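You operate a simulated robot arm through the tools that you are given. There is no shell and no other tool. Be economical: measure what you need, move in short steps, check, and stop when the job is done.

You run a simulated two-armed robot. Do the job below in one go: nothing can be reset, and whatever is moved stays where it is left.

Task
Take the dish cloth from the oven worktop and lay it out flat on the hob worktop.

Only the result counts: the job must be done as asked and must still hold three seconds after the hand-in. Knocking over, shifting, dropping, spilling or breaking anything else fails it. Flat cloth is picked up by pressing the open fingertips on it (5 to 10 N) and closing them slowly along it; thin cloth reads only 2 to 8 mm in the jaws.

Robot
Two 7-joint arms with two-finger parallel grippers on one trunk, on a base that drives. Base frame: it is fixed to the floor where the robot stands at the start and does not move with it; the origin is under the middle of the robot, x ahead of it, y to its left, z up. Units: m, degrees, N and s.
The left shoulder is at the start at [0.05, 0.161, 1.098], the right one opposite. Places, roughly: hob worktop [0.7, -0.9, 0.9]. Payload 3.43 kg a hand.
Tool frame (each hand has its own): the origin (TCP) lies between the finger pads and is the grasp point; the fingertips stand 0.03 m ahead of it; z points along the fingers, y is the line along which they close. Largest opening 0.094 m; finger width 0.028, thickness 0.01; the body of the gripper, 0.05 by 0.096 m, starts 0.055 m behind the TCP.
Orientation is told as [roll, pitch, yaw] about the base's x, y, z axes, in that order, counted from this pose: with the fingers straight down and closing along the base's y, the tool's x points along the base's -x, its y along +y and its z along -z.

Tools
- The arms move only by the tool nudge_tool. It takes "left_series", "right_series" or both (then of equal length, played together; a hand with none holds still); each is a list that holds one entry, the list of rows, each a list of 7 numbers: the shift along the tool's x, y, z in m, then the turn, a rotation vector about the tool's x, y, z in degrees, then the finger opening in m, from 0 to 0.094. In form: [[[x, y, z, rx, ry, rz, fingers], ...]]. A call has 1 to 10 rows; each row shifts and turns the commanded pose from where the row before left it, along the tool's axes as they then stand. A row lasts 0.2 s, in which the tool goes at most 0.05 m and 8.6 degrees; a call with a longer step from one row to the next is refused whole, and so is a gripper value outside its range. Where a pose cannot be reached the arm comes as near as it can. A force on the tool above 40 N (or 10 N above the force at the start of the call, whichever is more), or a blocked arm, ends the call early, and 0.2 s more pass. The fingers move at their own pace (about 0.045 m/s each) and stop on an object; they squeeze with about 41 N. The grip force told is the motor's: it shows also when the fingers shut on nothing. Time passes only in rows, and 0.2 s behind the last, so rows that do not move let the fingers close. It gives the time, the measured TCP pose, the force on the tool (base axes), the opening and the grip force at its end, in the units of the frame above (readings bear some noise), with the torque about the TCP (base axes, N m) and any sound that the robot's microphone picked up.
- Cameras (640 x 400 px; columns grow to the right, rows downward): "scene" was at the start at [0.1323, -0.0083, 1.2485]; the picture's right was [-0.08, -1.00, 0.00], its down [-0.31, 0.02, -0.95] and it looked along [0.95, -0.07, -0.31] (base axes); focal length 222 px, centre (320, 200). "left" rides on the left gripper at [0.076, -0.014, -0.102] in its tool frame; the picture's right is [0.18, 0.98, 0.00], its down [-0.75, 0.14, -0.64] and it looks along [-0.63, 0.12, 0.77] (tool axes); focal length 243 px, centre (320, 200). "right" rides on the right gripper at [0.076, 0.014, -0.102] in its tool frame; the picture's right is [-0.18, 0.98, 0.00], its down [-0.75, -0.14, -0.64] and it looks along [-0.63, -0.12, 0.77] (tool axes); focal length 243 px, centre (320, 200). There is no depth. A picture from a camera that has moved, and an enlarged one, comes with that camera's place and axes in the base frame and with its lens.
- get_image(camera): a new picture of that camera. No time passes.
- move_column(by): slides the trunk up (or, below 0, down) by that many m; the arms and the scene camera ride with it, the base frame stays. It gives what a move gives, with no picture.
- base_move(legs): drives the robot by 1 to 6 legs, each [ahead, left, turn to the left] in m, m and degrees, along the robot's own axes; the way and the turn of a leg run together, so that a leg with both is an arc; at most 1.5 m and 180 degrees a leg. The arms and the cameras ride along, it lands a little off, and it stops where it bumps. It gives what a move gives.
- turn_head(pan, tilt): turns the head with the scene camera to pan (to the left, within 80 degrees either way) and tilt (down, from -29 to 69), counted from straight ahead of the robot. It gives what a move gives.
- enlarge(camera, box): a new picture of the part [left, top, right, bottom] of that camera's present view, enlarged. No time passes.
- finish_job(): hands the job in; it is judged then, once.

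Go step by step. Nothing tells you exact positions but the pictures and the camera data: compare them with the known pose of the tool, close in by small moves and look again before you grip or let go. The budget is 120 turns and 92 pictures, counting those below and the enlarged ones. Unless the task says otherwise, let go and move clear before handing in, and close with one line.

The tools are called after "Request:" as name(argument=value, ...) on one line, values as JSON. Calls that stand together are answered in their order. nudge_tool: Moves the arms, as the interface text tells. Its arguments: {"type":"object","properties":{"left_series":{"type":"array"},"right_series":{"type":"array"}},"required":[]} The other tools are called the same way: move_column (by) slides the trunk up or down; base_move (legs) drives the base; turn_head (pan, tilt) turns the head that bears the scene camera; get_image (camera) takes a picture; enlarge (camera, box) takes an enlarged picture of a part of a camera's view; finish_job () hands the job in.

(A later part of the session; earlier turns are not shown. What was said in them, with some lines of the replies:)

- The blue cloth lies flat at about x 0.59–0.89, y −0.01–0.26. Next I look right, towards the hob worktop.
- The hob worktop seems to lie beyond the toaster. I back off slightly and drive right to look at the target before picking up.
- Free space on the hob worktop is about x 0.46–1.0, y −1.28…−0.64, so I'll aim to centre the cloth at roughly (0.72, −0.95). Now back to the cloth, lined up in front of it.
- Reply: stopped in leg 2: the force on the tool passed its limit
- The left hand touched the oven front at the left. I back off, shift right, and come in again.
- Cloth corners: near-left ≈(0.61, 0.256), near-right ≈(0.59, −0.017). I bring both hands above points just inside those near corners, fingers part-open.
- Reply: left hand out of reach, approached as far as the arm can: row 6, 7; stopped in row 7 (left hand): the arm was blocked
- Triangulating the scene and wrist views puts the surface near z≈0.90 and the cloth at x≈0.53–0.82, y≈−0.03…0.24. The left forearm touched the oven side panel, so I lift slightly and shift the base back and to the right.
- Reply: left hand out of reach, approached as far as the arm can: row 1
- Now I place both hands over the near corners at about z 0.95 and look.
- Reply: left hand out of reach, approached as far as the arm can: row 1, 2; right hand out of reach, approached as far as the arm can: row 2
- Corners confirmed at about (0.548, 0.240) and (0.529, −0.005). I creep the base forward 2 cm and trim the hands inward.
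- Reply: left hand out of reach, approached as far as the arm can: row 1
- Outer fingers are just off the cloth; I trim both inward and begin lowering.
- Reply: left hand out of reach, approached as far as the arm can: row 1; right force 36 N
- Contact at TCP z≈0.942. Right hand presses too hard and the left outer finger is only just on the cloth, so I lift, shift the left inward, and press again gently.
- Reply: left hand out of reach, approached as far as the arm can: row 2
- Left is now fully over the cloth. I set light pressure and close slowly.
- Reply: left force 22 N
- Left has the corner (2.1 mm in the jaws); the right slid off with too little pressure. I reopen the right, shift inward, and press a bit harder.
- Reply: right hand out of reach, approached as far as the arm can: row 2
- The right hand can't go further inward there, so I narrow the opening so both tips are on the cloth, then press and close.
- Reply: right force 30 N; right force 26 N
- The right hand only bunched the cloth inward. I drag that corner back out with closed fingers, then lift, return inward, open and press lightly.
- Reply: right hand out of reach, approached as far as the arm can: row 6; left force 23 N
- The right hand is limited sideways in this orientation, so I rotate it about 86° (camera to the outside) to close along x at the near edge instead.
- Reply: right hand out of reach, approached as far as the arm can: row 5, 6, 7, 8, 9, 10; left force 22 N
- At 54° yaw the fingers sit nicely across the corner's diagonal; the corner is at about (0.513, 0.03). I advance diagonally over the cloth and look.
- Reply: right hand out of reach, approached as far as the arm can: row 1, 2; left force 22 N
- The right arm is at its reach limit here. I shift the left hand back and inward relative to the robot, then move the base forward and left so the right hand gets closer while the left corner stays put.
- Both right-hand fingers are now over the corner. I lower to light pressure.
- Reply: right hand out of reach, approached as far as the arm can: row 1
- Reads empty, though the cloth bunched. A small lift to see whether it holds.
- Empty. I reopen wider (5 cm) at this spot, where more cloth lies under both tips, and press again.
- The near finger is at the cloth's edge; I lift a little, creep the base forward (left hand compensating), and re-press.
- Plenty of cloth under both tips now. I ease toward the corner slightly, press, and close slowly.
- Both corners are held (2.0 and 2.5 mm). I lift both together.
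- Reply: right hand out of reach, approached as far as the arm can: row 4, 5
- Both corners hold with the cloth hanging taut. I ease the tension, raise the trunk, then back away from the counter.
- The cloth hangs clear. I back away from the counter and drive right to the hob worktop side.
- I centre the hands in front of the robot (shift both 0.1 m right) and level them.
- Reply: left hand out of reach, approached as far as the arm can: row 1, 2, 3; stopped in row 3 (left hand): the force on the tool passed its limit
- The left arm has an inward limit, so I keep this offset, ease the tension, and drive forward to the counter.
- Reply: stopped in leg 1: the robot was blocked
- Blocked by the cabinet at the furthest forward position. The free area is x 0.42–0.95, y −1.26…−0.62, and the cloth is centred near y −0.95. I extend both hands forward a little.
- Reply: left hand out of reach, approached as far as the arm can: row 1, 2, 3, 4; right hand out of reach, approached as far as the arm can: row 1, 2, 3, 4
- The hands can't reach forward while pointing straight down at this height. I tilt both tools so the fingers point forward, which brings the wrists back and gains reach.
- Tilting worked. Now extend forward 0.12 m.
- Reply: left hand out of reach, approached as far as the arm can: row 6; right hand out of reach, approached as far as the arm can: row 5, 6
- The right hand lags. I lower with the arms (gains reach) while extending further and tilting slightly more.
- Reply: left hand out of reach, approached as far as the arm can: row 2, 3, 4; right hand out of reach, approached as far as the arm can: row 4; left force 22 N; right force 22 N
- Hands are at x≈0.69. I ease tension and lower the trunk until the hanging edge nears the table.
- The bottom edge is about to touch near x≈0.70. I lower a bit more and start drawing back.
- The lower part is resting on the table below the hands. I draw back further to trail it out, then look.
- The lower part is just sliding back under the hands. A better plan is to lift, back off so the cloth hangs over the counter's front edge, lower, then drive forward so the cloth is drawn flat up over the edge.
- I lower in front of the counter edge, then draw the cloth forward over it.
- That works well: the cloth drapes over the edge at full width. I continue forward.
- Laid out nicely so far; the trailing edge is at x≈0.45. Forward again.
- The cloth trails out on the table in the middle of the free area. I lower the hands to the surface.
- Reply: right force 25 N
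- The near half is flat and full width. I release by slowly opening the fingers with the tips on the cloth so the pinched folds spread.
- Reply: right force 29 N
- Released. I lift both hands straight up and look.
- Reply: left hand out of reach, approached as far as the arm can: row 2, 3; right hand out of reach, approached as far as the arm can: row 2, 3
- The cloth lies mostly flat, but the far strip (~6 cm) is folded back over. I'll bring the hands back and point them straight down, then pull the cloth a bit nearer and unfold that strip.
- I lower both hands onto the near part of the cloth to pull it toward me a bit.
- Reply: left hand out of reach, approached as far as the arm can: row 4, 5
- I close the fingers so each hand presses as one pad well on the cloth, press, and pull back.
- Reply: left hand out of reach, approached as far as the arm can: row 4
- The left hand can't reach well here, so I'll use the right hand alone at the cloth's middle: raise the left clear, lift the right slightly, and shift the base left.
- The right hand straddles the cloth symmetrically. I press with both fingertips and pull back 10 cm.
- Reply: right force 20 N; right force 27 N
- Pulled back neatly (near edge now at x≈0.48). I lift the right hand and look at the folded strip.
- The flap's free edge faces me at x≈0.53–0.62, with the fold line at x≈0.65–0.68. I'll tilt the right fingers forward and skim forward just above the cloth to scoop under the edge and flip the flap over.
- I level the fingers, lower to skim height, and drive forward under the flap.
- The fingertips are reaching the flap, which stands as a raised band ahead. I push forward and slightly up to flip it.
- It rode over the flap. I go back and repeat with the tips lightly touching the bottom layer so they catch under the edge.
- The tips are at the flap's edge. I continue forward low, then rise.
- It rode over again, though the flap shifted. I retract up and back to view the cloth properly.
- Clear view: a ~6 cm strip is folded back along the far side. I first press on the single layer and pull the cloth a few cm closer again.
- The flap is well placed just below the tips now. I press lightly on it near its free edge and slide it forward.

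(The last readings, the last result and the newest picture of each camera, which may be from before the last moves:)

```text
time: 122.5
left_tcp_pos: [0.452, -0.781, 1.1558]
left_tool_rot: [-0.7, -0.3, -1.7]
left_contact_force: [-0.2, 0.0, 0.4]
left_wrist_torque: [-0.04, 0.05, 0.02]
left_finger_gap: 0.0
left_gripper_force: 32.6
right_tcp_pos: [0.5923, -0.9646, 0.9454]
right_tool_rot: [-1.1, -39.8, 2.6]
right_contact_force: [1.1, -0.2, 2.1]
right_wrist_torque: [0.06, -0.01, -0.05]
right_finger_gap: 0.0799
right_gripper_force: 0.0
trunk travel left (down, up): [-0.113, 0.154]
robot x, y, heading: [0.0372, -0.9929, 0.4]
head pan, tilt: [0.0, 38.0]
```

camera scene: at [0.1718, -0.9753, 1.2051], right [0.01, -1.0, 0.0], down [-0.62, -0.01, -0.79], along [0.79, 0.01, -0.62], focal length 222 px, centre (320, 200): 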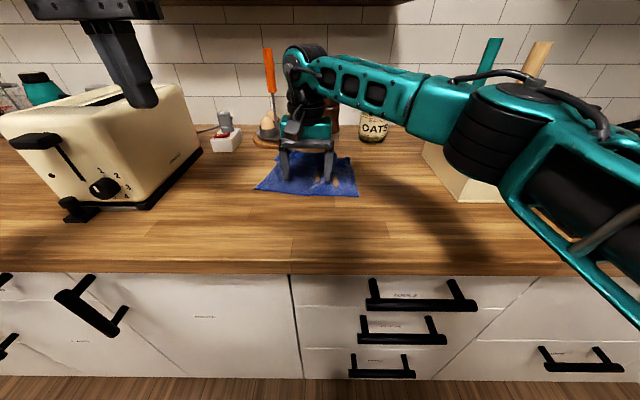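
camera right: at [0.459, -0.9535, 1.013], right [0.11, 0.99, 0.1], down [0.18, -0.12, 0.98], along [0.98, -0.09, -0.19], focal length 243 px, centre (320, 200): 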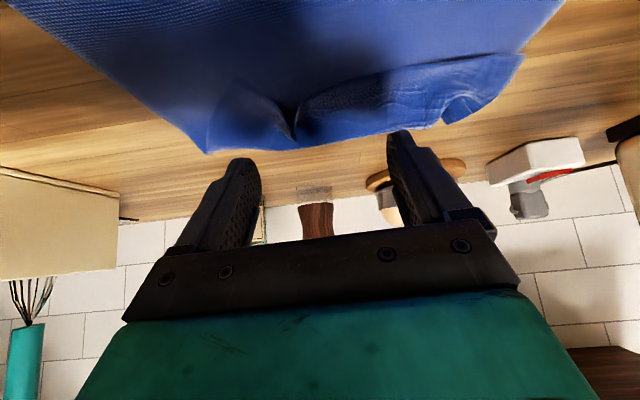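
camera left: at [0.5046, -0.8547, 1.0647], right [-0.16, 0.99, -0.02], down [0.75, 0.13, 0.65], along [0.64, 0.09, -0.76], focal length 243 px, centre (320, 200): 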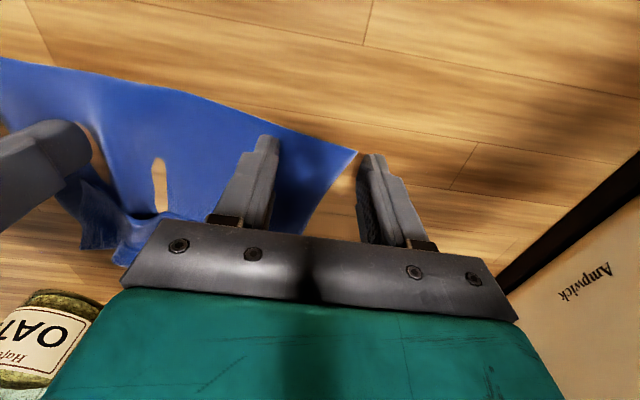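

Request:
nudge_tool(right_series=[[[-0.012, 0, 0.0117, 0, 0, 0, 0.08], [-0.013, 0, 0.0109, 0, 0, 0, 0.08], [-0.013, 0, 0.0109, 0, 0, 0, 0.08], [-0.013, 0, 0.0109, 0, 0, 0, 0.08], [-0.013, 0, 0.0109, 0, 0, 0, 0.08]]])

Request:
get_image(camera="right")

```text
time: 123.7
left_tcp_pos: [0.4525, -0.7822, 1.1548]
left_tool_rot: [-0.7, -0.4, -1.6]
left_contact_force: [-0.3, -1.2, -0.4]
left_wrist_torque: [-0.01, -0.01, -0.03]
left_finger_gap: 0.0
left_gripper_force: 33.4
right_tcp_pos: [0.6758, -0.9611, 0.9457]
right_tool_rot: [-1.1, -39.6, 2.5]
right_contact_force: [-2.1, 0.6, 7.9]
right_wrist_torque: [0.27, 0.02, 0.05]
right_finger_gap: 0.0801
right_gripper_force: 0.0
trunk travel left (down, up): [-0.113, 0.154]
robot x, y, heading: [0.0366, -0.9997, 0.6]
head pan, tilt: [0.0, 38.0]
```

```text
12 pictures are left
camera right: at [0.5516, -0.9503, 0.9743], right [0.11, 0.99, 0.1], down [0.17, -0.12, 0.98], along [0.98, -0.09, -0.18], focal length 243 px, centre (320, 200)
```

right: 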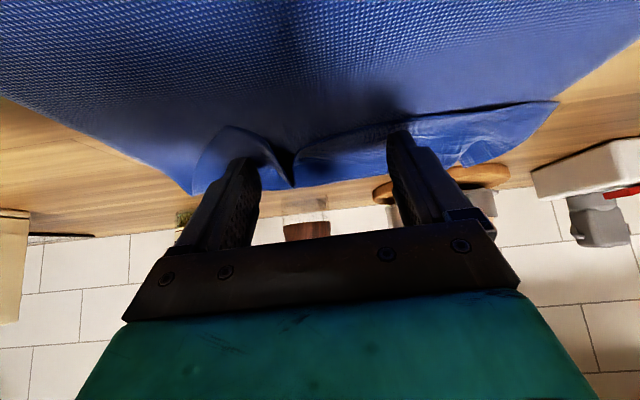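

The whole cloth slid along, so it needs an anchor. I pull the cloth back once more, then hold its near part with the left hand while the right pushes the flap.

Request:
nudge_tool(right_series=[[[-0.0129, 0, -0.0153, 0, 0, 0, 0.08], [0.0268, 0, -0.0225, 0, 0, 0, 0.08], [0.0268, 0, -0.0225, 0, 0, 0, 0.08], [0.0268, 0, -0.0225, 0, 0, 0, 0.08], [0.0148, 0, 0.0176, 0, 0, 0, 0.08], [0, 0, 0, 0, 0, 0, 0.08]]])

Request:
base_move(legs=[[-0.08, 0, 0]])

Request:
nudge_tool(left_series=[[[0, 0, 0, 0, -8, 0, 0.04], [0, 0, 0, 0, -8, 0, 0.04], [0, 0, 0, 0, -8, 0, 0.04], [0, 0, 0, 0, -8, 0, 0.04], [0, 0, 0, 0, -8, 0, 0.04]]], right_series=[[[-0.0129, 0, -0.0153, 0, 0, 0, 0.08], [-0.0129, 0, -0.0153, 0, 0, 0, 0.08], [0, 0, 0, 0, 0, 0, 0.08], [0, 0, 0, 0, 0, 0, 0.08], [0, 0, 0, 0, 0, 0, 0.08]]])

```text
time: 125.1
left_tcp_pos: [0.4522, -0.7817, 1.1553]
left_tool_rot: [-0.7, -0.4, -1.6]
left_contact_force: [0.3, 0.4, -0.3]
left_wrist_torque: [-0.02, 0.0, -0.01]
left_finger_gap: 0.0
left_gripper_force: 33.0
right_tcp_pos: [0.5721, -0.9669, 0.9441]
right_tool_rot: [-0.9, -40.0, 2.5]
right_contact_force: [0.7, -0.8, 12.2]
right_wrist_torque: [0.43, -0.07, -0.03]
right_finger_gap: 0.0795
right_gripper_force: 0.0
trunk travel left (down, up): [-0.113, 0.154]
robot x, y, heading: [0.0386, -0.9963, 0.4]
head pan, tilt: [0.0, 38.0]
```

```text
time: 126.2
left_tcp_pos: [0.3709, -0.7817, 1.156]
left_tool_rot: [-0.7, -0.5, -1.5]
left_contact_force: [0.0, 0.5, 0.0]
left_wrist_torque: [0.02, -0.01, -0.04]
left_finger_gap: 0.0
left_gripper_force: 32.9
right_tcp_pos: [0.4897, -0.9658, 0.9439]
right_tool_rot: [-1.0, -39.8, 2.7]
right_contact_force: [-5.6, -0.2, 22.9]
right_wrist_torque: [0.84, 0.01, 0.19]
right_finger_gap: 0.0794
right_gripper_force: 0.2
trunk travel left (down, up): [-0.113, 0.154]
robot x, y, heading: [-0.0399, -1.0022, 0.7]
head pan, tilt: [0.0, 38.0]
```

```text
time: 127.4
left_tcp_pos: [0.3731, -0.7815, 1.1547]
left_tool_rot: [-0.9, -40.5, -1.0]
left_contact_force: [0.0, -0.7, 1.0]
left_wrist_torque: [-0.01, -0.01, 0.01]
left_finger_gap: 0.0399
left_gripper_force: 0.1
right_tcp_pos: [0.4925, -0.9651, 0.9821]
right_tool_rot: [-1.1, -39.7, 2.7]
right_contact_force: [-0.6, 0.3, 0.0]
right_wrist_torque: [0.02, -0.02, 0.02]
right_finger_gap: 0.0799
right_gripper_force: 0.0
trunk travel left (down, up): [-0.113, 0.154]
robot x, y, heading: [-0.0417, -0.9984, 0.8]
head pan, tilt: [0.0, 38.0]
```

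Request:
base_move(legs=[[0.08, -0.065, 0]])

Request:
nudge_tool(left_series=[[[0.0129, -0.0035, 0.0327, 0, 0, 0, 0.04], [0.0129, -0.0035, 0.0327, 0, 0, 0, 0.04], [0.0129, -0.0035, 0.0327, 0, 0, 0, 0.04], [0.0129, -0.0035, 0.0327, 0, 0, 0, 0.04], [0.0129, -0.0035, 0.0327, 0, 0, 0, 0.04], [0.0129, -0.0035, 0.0327, 0, 0, 0, 0.04]]], right_series=[[[-0.0026, 0.0083, 0.0021, 0, 0, 0, 0.08], [-0.0026, 0.0083, 0.0021, 0, 0, 0, 0.08], [-0.0026, 0.0083, 0.0021, 0, 0, 0, 0.08], [-0.0026, 0.0083, 0.0021, 0, 0, 0, 0.08], [-0.0026, 0.0083, 0.0021, 0, 0, 0, 0.08], [-0.0026, 0.0083, 0.0021, 0, 0, 0, 0.08]]])

Request:
get_image(camera="right")

Request:
get_image(camera="left")

```text
time: 128.6
left_tcp_pos: [0.4544, -0.847, 1.155]
left_tool_rot: [-0.8, -40.3, -1.0]
left_contact_force: [0.0, -0.3, -0.7]
left_wrist_torque: [0.02, 0.01, 0.0]
left_finger_gap: 0.0399
left_gripper_force: 0.1
right_tcp_pos: [0.5735, -1.0303, 0.9814]
right_tool_rot: [-0.9, -39.8, 2.7]
right_contact_force: [0.3, -0.3, -0.2]
right_wrist_torque: [0.05, -0.03, 0.0]
right_finger_gap: 0.0798
right_gripper_force: 0.0
trunk travel left (down, up): [-0.113, 0.154]
robot x, y, heading: [0.0393, -1.0707, 0.4]
head pan, tilt: [0.0, 38.0]
```

```text
time: 130.0
left_tcp_pos: [0.5224, -0.8721, 0.9544]
left_tool_rot: [-0.8, -40.3, -0.9]
left_contact_force: [0.2, -0.1, -1.2]
left_wrist_torque: [-0.02, 0.0, -0.03]
left_finger_gap: 0.0398
left_gripper_force: 0.0
right_tcp_pos: [0.5915, -0.9781, 0.9815]
right_tool_rot: [-0.9, -39.7, 2.6]
right_contact_force: [0.2, 0.6, 0.1]
right_wrist_torque: [0.02, -0.03, 0.01]
right_finger_gap: 0.0799
right_gripper_force: 0.0
trunk travel left (down, up): [-0.113, 0.154]
robot x, y, heading: [0.0433, -1.0652, 0.5]
head pan, tilt: [0.0, 38.0]
```

```text
11 pictures are left
camera right: at [0.4678, -0.9689, 1.0108], right [0.11, 0.99, 0.1], down [0.17, -0.12, 0.98], along [0.98, -0.09, -0.19], focal length 243 px, centre (320, 200)
```

right: 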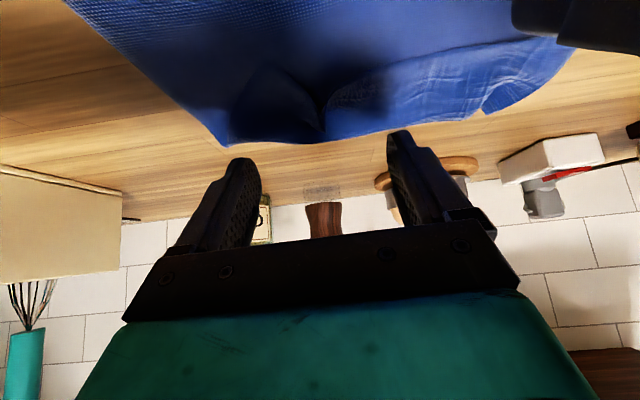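

```text
10 pictures are left
camera left: at [0.3946, -0.8822, 0.9836], right [-0.11, 0.98, -0.13], down [0.16, 0.15, 0.98], along [0.98, 0.09, -0.18], focal length 243 px, centre (320, 200)
```

left: 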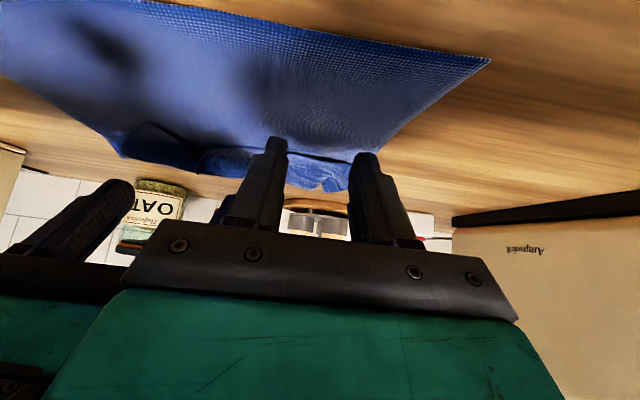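

Both hands are placed: left over the single-layer near part, right over the flap. I press the left firmly and the right lightly, then push the flap forward.

Request:
nudge_tool(left_series=[[[0.0058, 0, 0.0069, 0, 0, 0, 0.04], [0.0029, 0, 0.0035, 0, 0, 0, 0.04], [0.0008, 0, 0.0009, 0, 0, 0, 0.04], [0, 0, 0, 0, 0, 0, 0.04]]], right_series=[[[0.0115, 0, 0.0138, 0, 0, 0, 0.08], [0.0108, 0, 0.013, 0, 0, 0, 0.08], [0.0013, 0, 0.0015, 0, 0, 0, 0.08], [0, 0, 0, 0, 0, 0, 0.08]]])

```text
time: 131.0
left_tcp_pos: [0.522, -0.8721, 0.9443]
left_tool_rot: [-0.9, -40.7, -1.1]
left_contact_force: [-2.8, 1.2, 17.4]
left_wrist_torque: [0.43, -0.11, 0.05]
left_finger_gap: 0.0404
left_gripper_force: 0.7
right_tcp_pos: [0.5917, -0.9801, 0.9443]
right_tool_rot: [-0.9, -39.9, 2.7]
right_contact_force: [-0.5, 0.2, -0.4]
right_wrist_torque: [-0.01, 0.0, -0.03]
right_finger_gap: 0.0798
right_gripper_force: 0.0
trunk travel left (down, up): [-0.113, 0.154]
robot x, y, heading: [0.0404, -1.0604, 0.4]
head pan, tilt: [0.0, 38.0]
```

Request:
nudge_tool(right_series=[[[-0.0117, 0, 0.0123, 0, 0, 0, 0.08], [-0.0125, 0, 0.0113, 0, 0, 0, 0.08], [-0.013, 0, 0.0109, 0, 0, 0, 0.08], [-0.013, 0, 0.0109, 0, 0, 0, 0.08], [-0.013, 0, 0.0109, 0, 0, 0, 0.08], [-0.013, 0, 0.0109, 0, 0, 0, 0.08]]])

Request:
get_image(camera="right")

```text
time: 132.4
left_tcp_pos: [0.5206, -0.8724, 0.9416]
left_tool_rot: [-0.8, -40.7, -1.2]
left_contact_force: [8.2, -1.0, 18.5]
left_wrist_torque: [0.41, -0.42, -0.17]
left_finger_gap: 0.0396
left_gripper_force: 0.0
right_tcp_pos: [0.6911, -0.9754, 0.9448]
right_tool_rot: [-0.8, -39.9, 2.7]
right_contact_force: [-7.7, 2.0, 12.8]
right_wrist_torque: [0.52, 0.17, 0.28]
right_finger_gap: 0.0804
right_gripper_force: 0.3
trunk travel left (down, up): [-0.113, 0.154]
robot x, y, heading: [0.0425, -1.0641, 0.4]
head pan, tilt: [0.0, 38.0]
```

```text
9 pictures are left
camera right: at [0.5662, -0.9664, 0.9737], right [0.1, 0.99, 0.11], down [0.17, -0.12, 0.98], along [0.98, -0.08, -0.18], focal length 243 px, centre (320, 200)
```

right: 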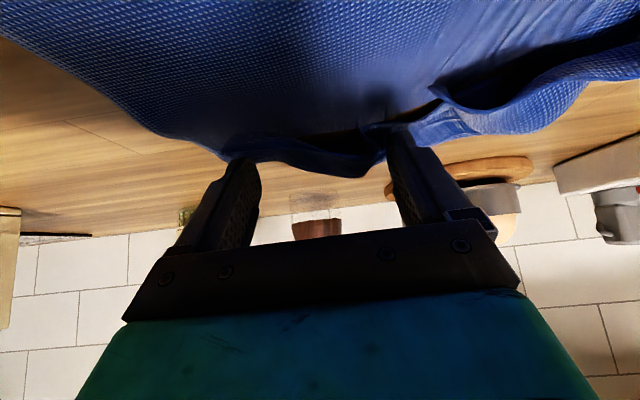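

The right part of the flap has unfolded. I'll re-anchor the right hand on the flat layer, pull the cloth back a bit with both hands, then push the left part of the flap with the left hand.

Request:
nudge_tool(right_series=[[[-0.0193, 0, -0.023, 0, 0, 0, 0.08], [0.0281, 0, -0.0236, 0, 0, 0, 0.06], [0.0281, 0, -0.0236, 0, 0, 0, 0.06], [0.0281, 0, -0.0236, 0, 0, 0, 0.06], [0.0096, 0, 0.0115, 0, 0, 0, 0.06], [0.0096, 0, 0.0115, 0, 0, 0, 0.06], [0, 0, 0, 0, 0, 0, 0.06]]])

Request:
base_move(legs=[[-0.06, 0, 0]])

Request:
nudge_tool(left_series=[[[-0.0129, 0, -0.0153, 0, 0, 0, 0.04], [-0.0129, 0, -0.0153, 0, 0, 0, 0.04]]], right_series=[[[-0.0129, 0, -0.0153, 0, 0, 0, 0.06], [-0.0129, 0, -0.0153, 0, 0, 0, 0.06]]])

Request:
base_move(legs=[[0.06, 0, 0]])

Request:
get_image(camera="left")

```text
time: 134.0
left_tcp_pos: [0.5198, -0.8721, 0.9447]
left_tool_rot: [-0.9, -40.6, -1.0]
left_contact_force: [-0.5, 0.4, 27.4]
left_wrist_torque: [0.6, -0.21, 0.07]
left_finger_gap: 0.0402
left_gripper_force: 0.6
right_tcp_pos: [0.5822, -0.9819, 0.9442]
right_tool_rot: [-0.9, -39.7, 2.7]
right_contact_force: [0.1, -0.6, 0.5]
right_wrist_torque: [0.0, -0.02, 0.01]
right_finger_gap: 0.0598
right_gripper_force: 0.1
trunk travel left (down, up): [-0.113, 0.154]
robot x, y, heading: [0.0418, -1.0636, 0.4]
head pan, tilt: [0.0, 38.0]
```

```text
time: 134.9
left_tcp_pos: [0.4587, -0.8736, 0.9429]
left_tool_rot: [-0.9, -40.6, -1.0]
left_contact_force: [-7.4, -0.2, 28.3]
left_wrist_torque: [0.64, -0.04, 0.18]
left_finger_gap: 0.04
left_gripper_force: 0.1
right_tcp_pos: [0.5221, -0.982, 0.9446]
right_tool_rot: [-0.8, -39.9, 2.6]
right_contact_force: [-0.1, -0.1, -0.3]
right_wrist_torque: [-0.01, -0.01, -0.01]
right_finger_gap: 0.06
right_gripper_force: 0.2
trunk travel left (down, up): [-0.113, 0.154]
robot x, y, heading: [-0.0184, -1.0678, 0.3]
head pan, tilt: [0.0, 38.0]
```

```text
time: 135.5
left_tcp_pos: [0.462, -0.872, 0.9824]
left_tool_rot: [-1.0, -40.4, -1.0]
left_contact_force: [0.0, 0.1, -0.5]
left_wrist_torque: [-0.01, 0.01, -0.01]
left_finger_gap: 0.0399
left_gripper_force: 0.1
right_tcp_pos: [0.5241, -0.9803, 0.9822]
right_tool_rot: [-1.0, -39.7, 2.7]
right_contact_force: [-0.4, 0.4, 0.3]
right_wrist_torque: [0.02, 0.03, 0.01]
right_finger_gap: 0.0599
right_gripper_force: 0.0
trunk travel left (down, up): [-0.113, 0.154]
robot x, y, heading: [-0.0198, -1.0644, 0.5]
head pan, tilt: [0.0, 38.0]
```

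```text
time: 136.5
left_tcp_pos: [0.5201, -0.8729, 0.9826]
left_tool_rot: [-1.0, -40.3, -1.0]
left_contact_force: [1.1, -1.0, 0.1]
left_wrist_torque: [0.03, 0.0, 0.04]
left_finger_gap: 0.04
left_gripper_force: 0.0
right_tcp_pos: [0.5842, -0.9804, 0.9819]
right_tool_rot: [-1.0, -39.6, 2.7]
right_contact_force: [-0.7, 0.1, -0.7]
right_wrist_torque: [-0.02, -0.01, 0.03]
right_finger_gap: 0.0601
right_gripper_force: 0.0
trunk travel left (down, up): [-0.113, 0.154]
robot x, y, heading: [0.0372, -1.0653, 0.5]
head pan, tilt: [0.0, 38.0]
```

```text
8 pictures are left
camera left: at [0.393, -0.8826, 1.0109], right [-0.11, 0.98, -0.13], down [0.16, 0.15, 0.98], along [0.98, 0.09, -0.18], focal length 243 px, centre (320, 200)
```

left: 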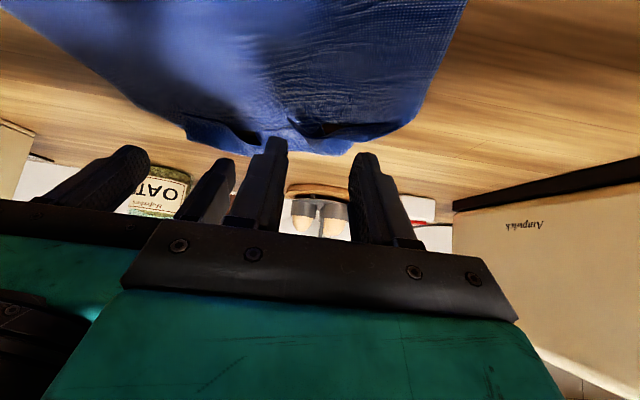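

The strip seems mostly unfolded. I raise both hands to inspect the whole cloth.

Request:
nudge_tool(left_series=[[[-0.0257, 0, -0.0306, 0, 0, 0, 0.04], [-0.0257, 0, -0.0306, 0, 0, 0, 0.04], [-0.0257, 0, -0.0306, 0, 0, 0, 0.04], [-0.0193, 0, -0.023, 0, 0, 0, 0.04], [0.0268, 0, -0.0225, 0, 0, 0, 0.04], [0.0268, 0, -0.0225, 0, 0, 0, 0.04]]], right_series=[[[-0.0257, 0, -0.0306, 0, 0, 0, 0.06], [-0.0257, 0, -0.0306, 0, 0, 0, 0.06], [-0.0257, 0, -0.0306, 0, 0, 0, 0.06], [0.0095, 0, -0.037, 0, 0, 0, 0.06], [0.0268, 0, -0.0225, 0, 0, 0, 0.06], [0.0268, 0, -0.0225, 0, 0, 0, 0.06]]])

Request:
move_column(by=0.1)

Request:
enlarge(camera="scene", box=[180, 110, 420, 260])

```text
time: 137.9
left_tcp_pos: [0.4472, -0.8684, 1.1306]
left_tool_rot: [-1.0, -40.5, -1.0]
left_contact_force: [-0.8, -0.5, -0.5]
left_wrist_torque: [0.02, -0.03, -0.04]
left_finger_gap: 0.0399
left_gripper_force: 0.0
right_tcp_pos: [0.4814, -0.9796, 1.1246]
right_tool_rot: [-1.1, -39.7, 2.6]
right_contact_force: [-0.9, 0.3, -0.3]
right_wrist_torque: [0.03, -0.02, 0.03]
right_finger_gap: 0.0598
right_gripper_force: 0.2
trunk travel left (down, up): [-0.113, 0.154]
robot x, y, heading: [0.0373, -1.0652, 0.7]
head pan, tilt: [0.0, 38.0]
```

```text
time: 139.2
left_tcp_pos: [0.4488, -0.8683, 1.2298]
left_tool_rot: [-1.0, -40.4, -1.0]
left_contact_force: [1.0, 0.1, -0.1]
left_wrist_torque: [0.02, -0.01, -0.02]
left_finger_gap: 0.0399
left_gripper_force: 0.0
right_tcp_pos: [0.4812, -0.98, 1.2237]
right_tool_rot: [-1.1, -39.5, 2.7]
right_contact_force: [-0.9, -0.1, -0.8]
right_wrist_torque: [-0.01, 0.01, 0.0]
right_finger_gap: 0.0599
right_gripper_force: 0.0
trunk travel left (down, up): [-0.213, 0.054]
robot x, y, heading: [0.0382, -1.0657, 0.2]
head pan, tilt: [0.0, 38.0]
```

```text
2.67 times, centred on (300, 185) of scene
camera zoom: at [0.1647, -1.0662, 1.3051], right [0.01, -1.0, 0.0], down [-0.62, -0.01, -0.79], along [0.79, 0.01, -0.62], focal length 592 px, centre (373, 240)
```

zoom: 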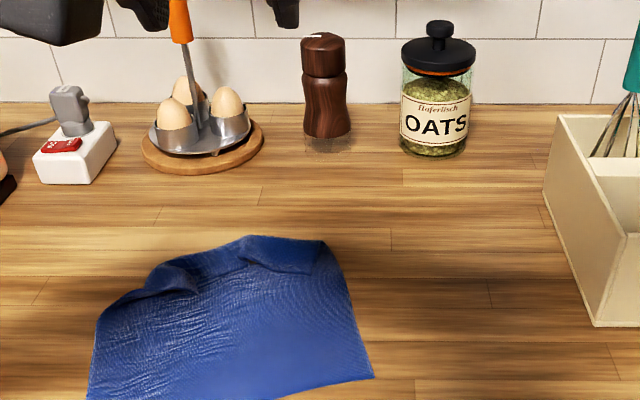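

Now nearly flat and wholly on the worktop; only two small rims remain (far right edge and far-left corner). I repeat the anchored push for the right rim.

Request:
move_column(by=-0.1)

Request:
nudge_tool(left_series=[[[0.0097, 0, 0.031, 0, 0, 0, 0.04], [0.0097, 0, 0.031, 0, 0, 0, 0.04], [0.0097, 0, 0.031, 0, 0, 0, 0.04], [0.0097, 0, 0.031, 0, 0, 0, 0.04], [0.0097, 0, 0.031, 0, 0, 0, 0.04], [0.0097, 0, 0.031, 0, 0, 0, 0.04], [0.0048, 0, 0.0057, 0, 0, 0, 0.04], [0, 0, 0, 0, 0, 0, 0.04]]], right_series=[[[0.0006, 0.0017, 0.037, 0, 0, 0, 0.05], [0.0006, 0.0017, 0.037, 0, 0, 0, 0.05], [0.0006, 0.0017, 0.037, 0, 0, 0, 0.05], [0.0006, 0.0017, 0.037, 0, 0, 0, 0.05], [0.0006, 0.0017, 0.037, 0, 0, 0, 0.05], [0.0006, 0.0017, 0.037, 0, 0, 0, 0.05], [0.0042, 0, 0.005, 0, 0, 0, 0.05], [0, 0, 0, 0, 0, 0, 0.05]]])

```text
time: 140.6
left_tcp_pos: [0.4483, -0.8675, 1.1298]
left_tool_rot: [-1.0, -40.4, -0.9]
left_contact_force: [0.4, -0.6, 0.2]
left_wrist_torque: [0.02, 0.03, 0.0]
left_finger_gap: 0.0399
left_gripper_force: 0.1
right_tcp_pos: [0.4818, -0.9802, 1.124]
right_tool_rot: [-0.9, -39.7, 2.7]
right_contact_force: [-0.1, 0.2, 0.2]
right_wrist_torque: [0.01, 0.03, 0.01]
right_finger_gap: 0.0598
right_gripper_force: 0.1
trunk travel left (down, up): [-0.113, 0.154]
robot x, y, heading: [0.0378, -1.0648, 0.4]
head pan, tilt: [0.0, 38.0]
```

```text
time: 142.3
left_tcp_pos: [0.5256, -0.8719, 0.9438]
left_tool_rot: [-1.0, -40.5, -1.0]
left_contact_force: [0.1, -0.3, -0.3]
left_wrist_torque: [0.02, -0.01, -0.03]
left_finger_gap: 0.0398
left_gripper_force: 0.1
right_tcp_pos: [0.6204, -0.9668, 0.9448]
right_tool_rot: [-0.9, -39.6, 2.7]
right_contact_force: [-0.3, 0.6, 3.6]
right_wrist_torque: [0.1, -0.06, 0.0]
right_finger_gap: 0.0504
right_gripper_force: 0.3
trunk travel left (down, up): [-0.113, 0.154]
robot x, y, heading: [0.039, -1.0653, 0.5]
head pan, tilt: [0.0, 38.0]
```

Request:
nudge_tool(left_series=[[[0.0032, 0, 0.0038, 0, 0, 0, 0.04], [0, 0, 0, 0, 0, 0, 0.04], [0, 0, 0, 0, 0, 0, 0.04], [0, 0, 0, 0, 0, 0, 0.04], [0, 0, 0, 0, 0, 0, 0.04], [0, 0, 0, 0, 0, 0, 0.04], [0, 0, 0, 0, 0, 0, 0.04]]], right_series=[[[0, 0, 0, 0, 0, 0, 0.05], [0, 0, 0, 0, 0, 0, 0.05], [-0.0123, 0, 0.0103, 0, 0, 0, 0.05], [-0.0123, 0, 0.0103, 0, 0, 0, 0.05], [-0.0123, 0, 0.0103, 0, 0, 0, 0.05], [-0.0123, 0, 0.0103, 0, 0, 0, 0.05], [-0.0123, 0, 0.0103, 0, 0, 0, 0.05]]])

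Request:
get_image(camera="right")

```text
time: 143.9
left_tcp_pos: [0.5254, -0.8725, 0.9428]
left_tool_rot: [-1.0, -41.0, -1.1]
left_contact_force: [3.2, 2.0, 29.2]
left_wrist_torque: [0.75, -0.41, -0.04]
left_finger_gap: 0.0409
left_gripper_force: 0.6
right_tcp_pos: [0.6997, -0.9644, 0.9464]
right_tool_rot: [-0.9, -39.8, 2.6]
right_contact_force: [0.6, 0.0, 0.3]
right_wrist_torque: [0.01, 0.02, 0.0]
right_finger_gap: 0.05
right_gripper_force: 0.0
trunk travel left (down, up): [-0.113, 0.154]
robot x, y, heading: [0.041, -1.0652, 0.8]
head pan, tilt: [0.0, 38.0]
```

```text
6 pictures are left
camera right: at [0.5754, -0.9534, 0.9755], right [0.1, 0.99, 0.11], down [0.17, -0.12, 0.98], along [0.98, -0.08, -0.18], focal length 243 px, centre (320, 200)
```

right: 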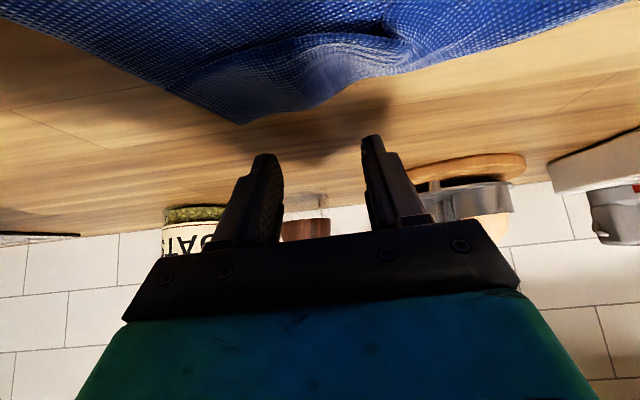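

A small rim remains; I repeat the push with a bit more pressure.

Request:
nudge_tool(right_series=[[[-0.0193, 0, -0.023, 0, 0, 0, 0.05], [0.0287, 0, -0.0241, 0, 0, 0, 0.05], [0.0287, 0, -0.0241, 0, 0, 0, 0.05], [0.011, 0, 0.013, 0, 0, 0, 0.05], [0.0113, 0, 0.0135, 0, 0, 0, 0.05], [-0.0123, 0, 0.0103, 0, 0, 0, 0.05], [-0.0123, 0, 0.0103, 0, 0, 0, 0.05], [-0.0123, 0, 0.0103, 0, 0, 0, 0.05], [-0.0123, 0, 0.0103, 0, 0, 0, 0.05], [-0.0123, 0, 0.0103, 0, 0, 0, 0.05]]])

```text
time: 146.2
left_tcp_pos: [0.5243, -0.873, 0.9442]
left_tool_rot: [-0.9, -40.9, -1.2]
left_contact_force: [11.7, -2.0, 16.9]
left_wrist_torque: [0.29, -0.56, -0.31]
left_finger_gap: 0.0391
left_gripper_force: 0.0
right_tcp_pos: [0.7025, -0.9622, 0.9443]
right_tool_rot: [-1.0, -40.0, 2.8]
right_contact_force: [-17.1, 1.7, 24.6]
right_wrist_torque: [0.89, 0.3, 0.59]
right_finger_gap: 0.0518
right_gripper_force: 1.9
trunk travel left (down, up): [-0.113, 0.154]
robot x, y, heading: [0.0384, -1.0641, 0.4]
head pan, tilt: [0.0, 38.0]
```

That tensioned it well. I lift both hands and inspect from above.

Request:
nudge_tool(left_series=[[[-0.0257, 0, -0.0306, 0, 0, 0, 0.04], [-0.0257, 0, -0.0306, 0, 0, 0, 0.04], [-0.0257, 0, -0.0306, 0, 0, 0, 0.04], [-0.0193, 0, -0.023, 0, 0, 0, 0.04], [0.0268, 0, -0.0225, 0, 0, 0, 0.04], [0.0268, 0, -0.0225, 0, 0, 0, 0.04]]], right_series=[[[-0.0257, 0, -0.0306, 0, 0, 0, 0.05], [-0.0257, 0, -0.0306, 0, 0, 0, 0.05], [0.0095, 0, -0.037, 0, 0, 0, 0.05], [0.0306, 0, -0.0257, 0, 0, 0, 0.05], [0.0306, 0, -0.0257, 0, 0, 0, 0.05], [0.0306, 0, -0.0257, 0, 0, 0, 0.05]]])

Request:
move_column(by=0.13)

Request:
enlarge(camera="scene", box=[180, 120, 420, 270])

```text
time: 147.6
left_tcp_pos: [0.4515, -0.8687, 1.0888]
left_tool_rot: [-1.0, -40.5, -1.1]
left_contact_force: [-0.5, -0.3, -0.1]
left_wrist_torque: [0.0, 0.01, 0.01]
left_finger_gap: 0.04
left_gripper_force: 0.0
right_tcp_pos: [0.556, -0.9692, 1.0406]
right_tool_rot: [-1.0, -39.6, 2.6]
right_contact_force: [-0.1, 0.2, 0.7]
right_wrist_torque: [0.02, 0.0, -0.03]
right_finger_gap: 0.0501
right_gripper_force: 0.0
trunk travel left (down, up): [-0.113, 0.154]
robot x, y, heading: [0.0409, -1.065, 0.5]
head pan, tilt: [0.0, 38.0]
```

```text
time: 149.1
left_tcp_pos: [0.4525, -0.8682, 1.2184]
left_tool_rot: [-1.0, -40.5, -1.0]
left_contact_force: [0.0, 0.6, -0.3]
left_wrist_torque: [0.01, 0.0, 0.0]
left_finger_gap: 0.04
left_gripper_force: 0.0
right_tcp_pos: [0.5571, -0.9688, 1.1713]
right_tool_rot: [-1.0, -39.6, 2.7]
right_contact_force: [-0.2, 0.1, -0.1]
right_wrist_torque: [0.01, 0.0, 0.01]
right_finger_gap: 0.05
right_gripper_force: 0.1
trunk travel left (down, up): [-0.243, 0.024]
robot x, y, heading: [0.0412, -1.0678, 0.4]
head pan, tilt: [0.0, 38.0]
```

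```text
2.67 times, centred on (300, 195) of scene
camera zoom: at [0.1647, -1.0662, 1.3351], right [0.01, -1.0, 0.0], down [-0.62, -0.01, -0.79], along [0.79, 0.01, -0.62], focal length 592 px, centre (373, 213)
```

zoom: 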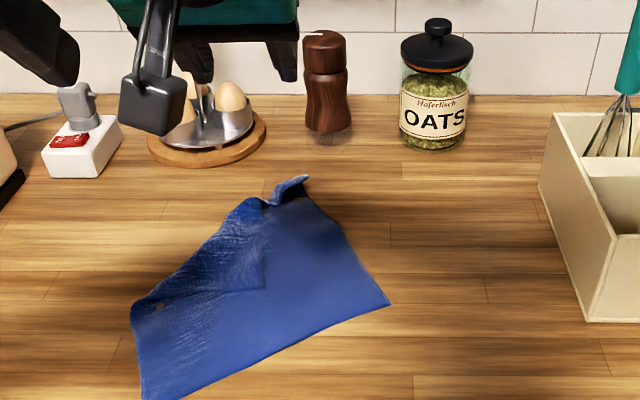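

Now only the far-left corner is folded over (tip at about (0.584, −0.95), true corner should be near (0.66, −0.78)). I'll anchor the right side with the right hand and push that corner outward with the left.

Request:
base_move(legs=[[0, -0.045, 0]])

Request:
move_column(by=-0.13)

Request:
nudge_tool(left_series=[[[-0.0018, 0.001, 0.0315, 0, 0, 0, 0.02], [-0.0018, 0.001, 0.0315, 0, 0, 0, 0.02], [-0.0018, 0.001, 0.0315, 0, 0, 0, 0.02], [-0.0018, 0.001, 0.0315, 0, 0, 0, 0.02], [-0.0018, 0.001, 0.0315, 0, 0, 0, 0.02], [-0.0018, 0.001, 0.0315, 0, 0, 0, 0.02]]], right_series=[[[0.0087, -0.005, 0.0129, 0, 0, 0, 0.03], [0.0087, -0.005, 0.0129, 0, 0, 0, 0.03], [0.0087, -0.005, 0.0129, 0, 0, 0, 0.03], [0.0087, -0.005, 0.0129, 0, 0, 0, 0.03], [0.0087, -0.005, 0.0129, 0, 0, 0, 0.03], [0.0087, -0.005, 0.0129, 0, 0, 0, 0.03]]])

Request:
get_image(camera="left")

```text
time: 150.0
left_tcp_pos: [0.4534, -0.913, 1.2171]
left_tool_rot: [-0.8, -40.4, -1.1]
left_contact_force: [0.0, 0.0, -0.4]
left_wrist_torque: [0.01, 0.0, 0.03]
left_finger_gap: 0.0401
left_gripper_force: 0.0
right_tcp_pos: [0.5578, -1.0146, 1.171]
right_tool_rot: [-0.9, -39.8, 2.5]
right_contact_force: [1.1, -0.3, 0.1]
right_wrist_torque: [0.03, 0.03, 0.04]
right_finger_gap: 0.0499
right_gripper_force: 0.1
trunk travel left (down, up): [-0.243, 0.024]
robot x, y, heading: [0.0386, -1.11, 0.7]
head pan, tilt: [0.0, 38.0]
```

```text
time: 151.6
left_tcp_pos: [0.4536, -0.9126, 1.0889]
left_tool_rot: [-0.9, -40.6, -1.1]
left_contact_force: [0.2, -0.1, 0.5]
left_wrist_torque: [0.0, 0.01, -0.01]
left_finger_gap: 0.04
left_gripper_force: 0.0
right_tcp_pos: [0.5567, -1.0139, 1.0408]
right_tool_rot: [-1.1, -39.7, 2.6]
right_contact_force: [-0.1, -0.4, 0.1]
right_wrist_torque: [0.0, -0.03, 0.01]
right_finger_gap: 0.0501
right_gripper_force: 0.1
trunk travel left (down, up): [-0.113, 0.154]
robot x, y, heading: [0.0388, -1.1084, 0.2]
head pan, tilt: [0.0, 38.0]
```

```text
time: 153.0
left_tcp_pos: [0.5859, -0.9111, 0.9514]
left_tool_rot: [-1.0, -40.4, -1.0]
left_contact_force: [0.5, -0.4, 0.4]
left_wrist_torque: [0.02, -0.01, -0.04]
left_finger_gap: 0.0201
left_gripper_force: 0.0
right_tcp_pos: [0.5668, -1.0424, 0.9478]
right_tool_rot: [-1.0, -39.5, 2.6]
right_contact_force: [-0.4, 0.6, -0.3]
right_wrist_torque: [0.0, 0.02, -0.02]
right_finger_gap: 0.0298
right_gripper_force: 0.0
trunk travel left (down, up): [-0.113, 0.154]
robot x, y, heading: [0.0432, -1.1081, 0.7]
head pan, tilt: [0.0, 38.0]
```

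```text
4 pictures are left
camera left: at [0.458, -0.9215, 0.9802], right [-0.11, 0.98, -0.13], down [0.16, 0.15, 0.98], along [0.98, 0.09, -0.18], focal length 243 px, centre (320, 200)
```

left: 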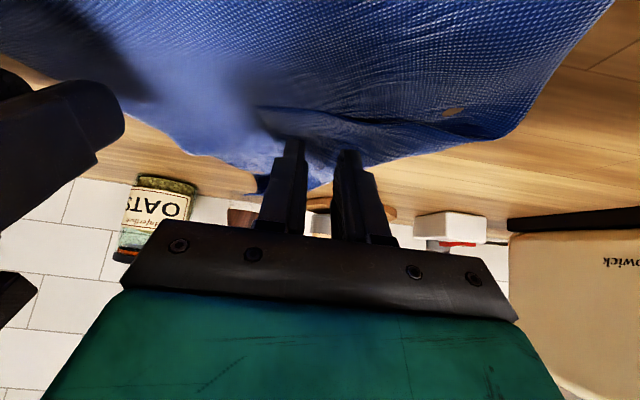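

I press the anchor firmly, the left hand moderately, and sweep the corner outward.

Request:
nudge_tool(left_series=[[[0, 0, 0, 0, 0, 0, 0.02], [0.0051, 0, 0.0061, 0, 0, 0, 0.02], [0.001, 0, 0.0011, 0, 0, 0, 0.02], [-0.0066, 0.0145, 0.0055, 0, 0, 0, 0.02], [-0.0066, 0.0145, 0.0055, 0, 0, 0, 0.02], [-0.0066, 0.0145, 0.0055, 0, 0, 0, 0.02], [-0.0066, 0.0145, 0.0055, 0, 0, 0, 0.02], [-0.0066, 0.0145, 0.0055, 0, 0, 0, 0.02], [-0.0066, 0.0145, 0.0055, 0, 0, 0, 0.02], [-0.0066, 0.0145, 0.0055, 0, 0, 0, 0.02]]], right_series=[[[0.0039, 0, 0.0046, 0, 0, 0, 0.03], [0.0015, 0, 0.0018, 0, 0, 0, 0.03], [0, 0, 0, 0, 0, 0, 0.03], [0, 0, 0, 0, 0, 0, 0.03], [0, 0, 0, 0, 0, 0, 0.03], [0, 0, 0, 0, 0, 0, 0.03], [0, 0, 0, 0, 0, 0, 0.03], [0, 0, 0, 0, 0, 0, 0.03], [0, 0, 0, 0, 0, 0, 0.03], [0, 0, 0, 0, 0, 0, 0.03]]])

```text
time: 155.2
left_tcp_pos: [0.6443, -0.8138, 0.9429]
left_tool_rot: [-0.9, -40.6, -1.1]
left_contact_force: [-4.8, -6.9, 15.0]
left_wrist_torque: [-0.08, -0.01, 0.03]
left_finger_gap: 0.0178
left_gripper_force: 0.1
right_tcp_pos: [0.565, -1.0442, 0.9435]
right_tool_rot: [-0.8, -40.0, 2.5]
right_contact_force: [6.4, 5.2, 18.6]
right_wrist_torque: [0.37, -0.3, -0.04]
right_finger_gap: 0.0308
right_gripper_force: 0.5
trunk travel left (down, up): [-0.113, 0.154]
robot x, y, heading: [0.0408, -1.1128, 0.5]
head pan, tilt: [0.0, 38.0]
```

Good reaction on the anchor. I lift both hands and view.

Request:
nudge_tool(left_series=[[[-0.0257, 0, -0.0306, 0, 0, 0, 0.02], [-0.0257, 0, -0.0306, 0, 0, 0, 0.02], [0.0095, 0, -0.037, 0, 0, 0, 0.02], [0.0306, 0, -0.0257, 0, 0, 0, 0.02], [0.0306, 0, -0.0257, 0, 0, 0, 0.02], [0.0306, 0, -0.0257, 0, 0, 0, 0.02]]], right_series=[[[-0.0257, 0, -0.0306, 0, 0, 0, 0.03], [-0.0257, 0, -0.0306, 0, 0, 0, 0.03], [-0.0257, 0, -0.0306, 0, 0, 0, 0.03], [0.0095, 0, -0.037, 0, 0, 0, 0.03], [0.0268, 0, -0.0225, 0, 0, 0, 0.03], [0.0268, 0, -0.0225, 0, 0, 0, 0.03]]])

Request:
move_column(by=0.13)

Request:
enlarge(camera="scene", box=[180, 120, 420, 270])

```text
time: 156.6
left_tcp_pos: [0.4943, -0.8069, 1.043]
left_tool_rot: [-1.0, -40.5, -1.0]
left_contact_force: [-0.3, 0.4, -0.5]
left_wrist_torque: [-0.02, -0.01, 0.0]
left_finger_gap: 0.0198
left_gripper_force: 0.1
right_tcp_pos: [0.4667, -1.0482, 1.0849]
right_tool_rot: [-1.0, -39.6, 2.7]
right_contact_force: [-0.7, -0.7, 0.1]
right_wrist_torque: [-0.01, 0.01, -0.05]
right_finger_gap: 0.0302
right_gripper_force: 0.1
trunk travel left (down, up): [-0.113, 0.154]
robot x, y, heading: [0.0357, -1.1101, 0.3]
head pan, tilt: [0.0, 38.0]
```

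```text
time: 158.2
left_tcp_pos: [0.497, -0.8052, 1.1728]
left_tool_rot: [-1.0, -40.3, -1.0]
left_contact_force: [0.7, -0.1, -0.8]
left_wrist_torque: [-0.01, 0.04, 0.02]
left_finger_gap: 0.02
left_gripper_force: 0.0
right_tcp_pos: [0.4675, -1.0473, 1.2143]
right_tool_rot: [-1.0, -39.7, 2.6]
right_contact_force: [0.3, 0.3, 0.4]
right_wrist_torque: [0.03, 0.02, 0.0]
right_finger_gap: 0.0301
right_gripper_force: 0.0
trunk travel left (down, up): [-0.243, 0.024]
robot x, y, heading: [0.0408, -1.1089, 0.8]
head pan, tilt: [0.0, 38.0]
```

```text
2.67 times, centred on (300, 195) of scene
camera zoom: at [0.1651, -1.1103, 1.3351], right [0.01, -1.0, 0.0], down [-0.62, -0.01, -0.79], along [0.79, 0.01, -0.62], focal length 592 px, centre (373, 213)
```

zoom: 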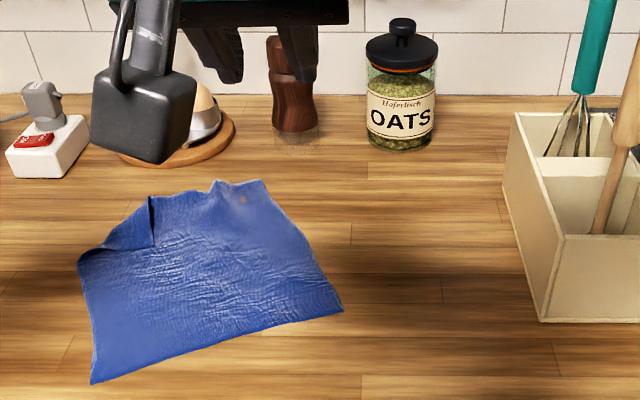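

Almost there: just a small triangle at the far-left corner is still turned in (tip ≈(0.642, −0.869)). One more anchored push there.

Request:
base_move(legs=[[0, 0.06, 0]])

Request:
move_column(by=-0.13)

Request:
nudge_tool(left_series=[[[-0.0079, -0.0175, 0.0267, 0, 0, 0, 0.02], [-0.0079, -0.0175, 0.0267, 0, 0, 0, 0.02], [-0.0079, -0.0175, 0.0267, 0, 0, 0, 0.02], [-0.0079, -0.0175, 0.0267, 0, 0, 0, 0.02], [-0.0079, -0.0175, 0.0267, 0, 0, 0, 0.02], [-0.0079, -0.0175, 0.0267, 0, 0, 0, 0.02]]], right_series=[[[0.0001, 0, 0.0292, 0, 0, 0, 0.04], [0.0001, 0, 0.0292, 0, 0, 0, 0.04], [0.0001, 0, 0.0292, 0, 0, 0, 0.04], [0.0001, 0, 0.0292, 0, 0, 0, 0.04], [0.0001, 0, 0.0292, 0, 0, 0, 0.04], [0.0001, 0, 0.0292, 0, 0, 0, 0.04]]])

```text
time: 159.2
left_tcp_pos: [0.4967, -0.7464, 1.1733]
left_tool_rot: [-1.1, -40.5, -1.0]
left_contact_force: [-0.4, 0.4, 0.0]
left_wrist_torque: [-0.05, -0.03, 0.02]
left_finger_gap: 0.0197
left_gripper_force: 0.0
right_tcp_pos: [0.4666, -0.988, 1.2138]
right_tool_rot: [-1.0, -39.8, 2.7]
right_contact_force: [-0.3, 0.8, 0.2]
right_wrist_torque: [-0.02, 0.01, -0.02]
right_finger_gap: 0.0299
right_gripper_force: 0.0
trunk travel left (down, up): [-0.243, 0.024]
robot x, y, heading: [0.0391, -1.0513, 0.5]
head pan, tilt: [0.0, 38.0]
```

```text
time: 160.7
left_tcp_pos: [0.4957, -0.7453, 1.0425]
left_tool_rot: [-1.0, -40.4, -1.2]
left_contact_force: [0.2, -1.1, 0.1]
left_wrist_torque: [0.02, -0.03, 0.01]
left_finger_gap: 0.02
left_gripper_force: 0.1
right_tcp_pos: [0.4668, -0.9884, 1.0834]
right_tool_rot: [-1.0, -39.7, 2.6]
right_contact_force: [0.1, -0.1, -0.6]
right_wrist_torque: [-0.02, 0.01, 0.02]
right_finger_gap: 0.0301
right_gripper_force: 0.0
trunk travel left (down, up): [-0.113, 0.154]
robot x, y, heading: [0.0408, -1.0498, 0.3]
head pan, tilt: [0.0, 38.0]
```

```text
time: 162.1
left_tcp_pos: [0.6334, -0.8558, 0.9519]
left_tool_rot: [-1.0, -40.4, -1.0]
left_contact_force: [0.6, -0.5, 0.1]
left_wrist_torque: [-0.03, 0.03, -0.01]
left_finger_gap: 0.0199
left_gripper_force: 0.0
right_tcp_pos: [0.5805, -0.9876, 0.9463]
right_tool_rot: [-1.0, -39.6, 2.7]
right_contact_force: [0.5, 0.3, -0.1]
right_wrist_torque: [-0.01, -0.02, 0.01]
right_finger_gap: 0.0399
right_gripper_force: 0.1
trunk travel left (down, up): [-0.113, 0.154]
robot x, y, heading: [0.0378, -1.047, 0.7]
head pan, tilt: [0.0, 38.0]
```

Request:
nudge_tool(left_series=[[[0, 0, 0, 0, 0, 0, 0.02], [0.0051, 0, 0.0061, 0, 0, 0, 0.02], [0.001, 0, 0.0011, 0, 0, 0, 0.02], [-0.0044, 0.0134, 0.0037, 0, 0, 0, 0.02], [-0.0044, 0.0134, 0.0037, 0, 0, 0, 0.02], [-0.0044, 0.0134, 0.0037, 0, 0, 0, 0.02], [-0.0044, 0.0134, 0.0037, 0, 0, 0, 0.02], [-0.0044, 0.0134, 0.0037, 0, 0, 0, 0.02], [-0.0044, 0.0134, 0.0037, 0, 0, 0, 0.02], [-0.0044, 0.0134, 0.0037, 0, 0, 0, 0.02]]], right_series=[[[0.0032, 0, 0.0038, 0, 0, 0, 0.04], [0.001, 0, 0.0012, 0, 0, 0, 0.04], [0, 0, 0, 0, 0, 0, 0.04], [0, 0, 0, 0, 0, 0, 0.04], [0, 0, 0, 0, 0, 0, 0.04], [0, 0, 0, 0, 0, 0, 0.04], [0, 0, 0, 0, 0, 0, 0.04], [0, 0, 0, 0, 0, 0, 0.04], [0, 0, 0, 0, 0, 0, 0.04], [0, 0, 0, 0, 0, 0, 0.04]]])

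```text
time: 164.3
left_tcp_pos: [0.6756, -0.7682, 0.944]
left_tool_rot: [-0.9, -40.6, -1.1]
left_contact_force: [-1.4, -3.8, 4.9]
left_wrist_torque: [-0.17, 0.01, -0.06]
left_finger_gap: 0.0223
left_gripper_force: 1.3
right_tcp_pos: [0.5782, -0.9874, 0.9427]
right_tool_rot: [-0.9, -39.9, 2.6]
right_contact_force: [5.5, 2.4, 19.3]
right_wrist_torque: [0.45, -0.33, -0.1]
right_finger_gap: 0.0407
right_gripper_force: 0.7
trunk travel left (down, up): [-0.113, 0.154]
robot x, y, heading: [0.0396, -1.0495, 0.7]
head pan, tilt: [0.0, 38.0]
```

Lift both hands clear and view again.

Request:
nudge_tool(left_series=[[[-0.0257, 0, -0.0306, 0, 0, 0, 0.02], [-0.0193, 0, -0.023, 0, 0, 0, 0.02], [0.0095, 0, -0.037, 0, 0, 0, 0.02], [0.0306, 0, -0.0257, 0, 0, 0, 0.02], [0.0306, 0, -0.0257, 0, 0, 0, 0.02], [0.0306, 0, -0.0257, 0, 0, 0, 0.02], [0.0306, 0, -0.0257, 0, 0, 0, 0.02]]], right_series=[[[-0.0257, 0, -0.0306, 0, 0, 0, 0.04], [-0.0257, 0, -0.0306, 0, 0, 0, 0.04], [-0.0257, 0, -0.0306, 0, 0, 0, 0.04], [0.0095, 0, -0.037, 0, 0, 0, 0.04], [0.0268, 0, -0.0225, 0, 0, 0, 0.04], [0.0268, 0, -0.0225, 0, 0, 0, 0.04], [0, 0, 0, 0, 0, 0, 0.04]]])

Request:
move_column(by=0.14)

Request:
enlarge(camera="scene", box=[180, 120, 420, 270])

```text
time: 165.9
left_tcp_pos: [0.4858, -0.7561, 1.0343]
left_tool_rot: [-0.8, -40.5, -1.1]
left_contact_force: [0.0, -0.3, -0.7]
left_wrist_torque: [0.0, 0.03, 0.04]
left_finger_gap: 0.02
left_gripper_force: 0.0
right_tcp_pos: [0.4759, -0.9877, 1.0857]
right_tool_rot: [-1.0, -39.7, 2.6]
right_contact_force: [-0.7, 0.3, 1.6]
right_wrist_torque: [0.01, 0.01, -0.02]
right_finger_gap: 0.0399
right_gripper_force: 0.1
trunk travel left (down, up): [-0.113, 0.154]
robot x, y, heading: [0.0389, -1.0487, 0.3]
head pan, tilt: [0.0, 38.0]
```

```text
time: 167.6
left_tcp_pos: [0.4855, -0.7579, 1.1739]
left_tool_rot: [-1.1, -40.4, -1.1]
left_contact_force: [-0.7, 0.1, 0.1]
left_wrist_torque: [0.0, -0.03, 0.01]
left_finger_gap: 0.0198
left_gripper_force: 0.1
right_tcp_pos: [0.4765, -0.9869, 1.2236]
right_tool_rot: [-1.0, -39.7, 2.6]
right_contact_force: [-0.5, -0.3, 1.0]
right_wrist_torque: [0.0, 0.0, 0.04]
right_finger_gap: 0.0399
right_gripper_force: 0.1
trunk travel left (down, up): [-0.253, 0.014]
robot x, y, heading: [0.0398, -1.0501, 0.5]
head pan, tilt: [0.0, 38.0]
```

```text
2.67 times, centred on (300, 195) of scene
camera zoom: at [0.1646, -1.0501, 1.3451], right [0.01, -1.0, 0.0], down [-0.62, -0.01, -0.79], along [0.79, 0.01, -0.62], focal length 592 px, centre (373, 213)
```

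zoom: 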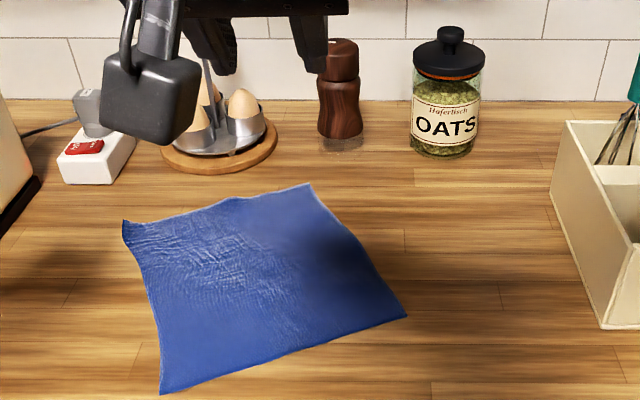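

The cloth now lies spread out flat and fully on the hob worktop, with nothing else disturbed. I back the robot clear and hand in.

Request:
base_move(legs=[[-0.25, 0, 0]])

Request:
get_image(camera="scene")

```text
time: 169.4
left_tcp_pos: [0.2363, -0.758, 1.1734]
left_tool_rot: [-1.0, -40.4, -0.9]
left_contact_force: [0.7, 0.3, -0.3]
left_wrist_torque: [0.0, -0.01, 0.0]
left_finger_gap: 0.02
left_gripper_force: 0.1
right_tcp_pos: [0.2286, -0.9887, 1.2247]
right_tool_rot: [-1.0, -39.8, 2.5]
right_contact_force: [-1.4, 0.3, 0.0]
right_wrist_torque: [0.0, -0.05, 0.03]
right_finger_gap: 0.0402
right_gripper_force: 0.0
trunk travel left (down, up): [-0.253, 0.014]
robot x, y, heading: [-0.2082, -1.0559, 0.7]
head pan, tilt: [0.0, 38.0]
```

```text
1 pictures are left
camera scene: at [-0.0846, -1.0522, 1.3452], right [0.01, -1.0, 0.0], down [-0.62, -0.01, -0.79], along [0.79, 0.01, -0.62], focal length 222 px, centre (320, 200)
```

scene: 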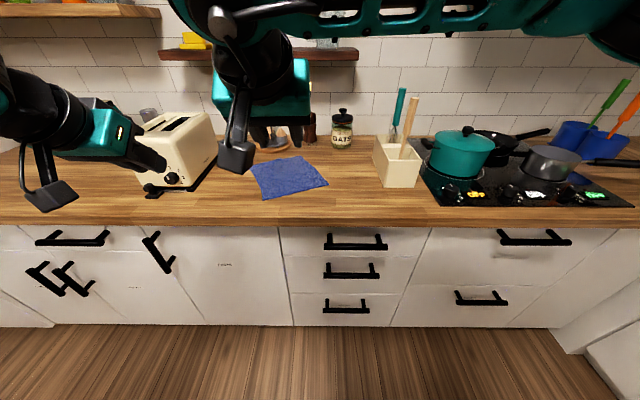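

The cloth is flat on the worktop and both hands are clear, so I hand the job in.

Request:
finish_job()

```text
The job is handed in.
```

The dish cloth is off the oven worktop and lies spread flat on the hob worktop. It sits turned at an angle to the counter edge, and the final pictures showed nothing else moved or knocked over.
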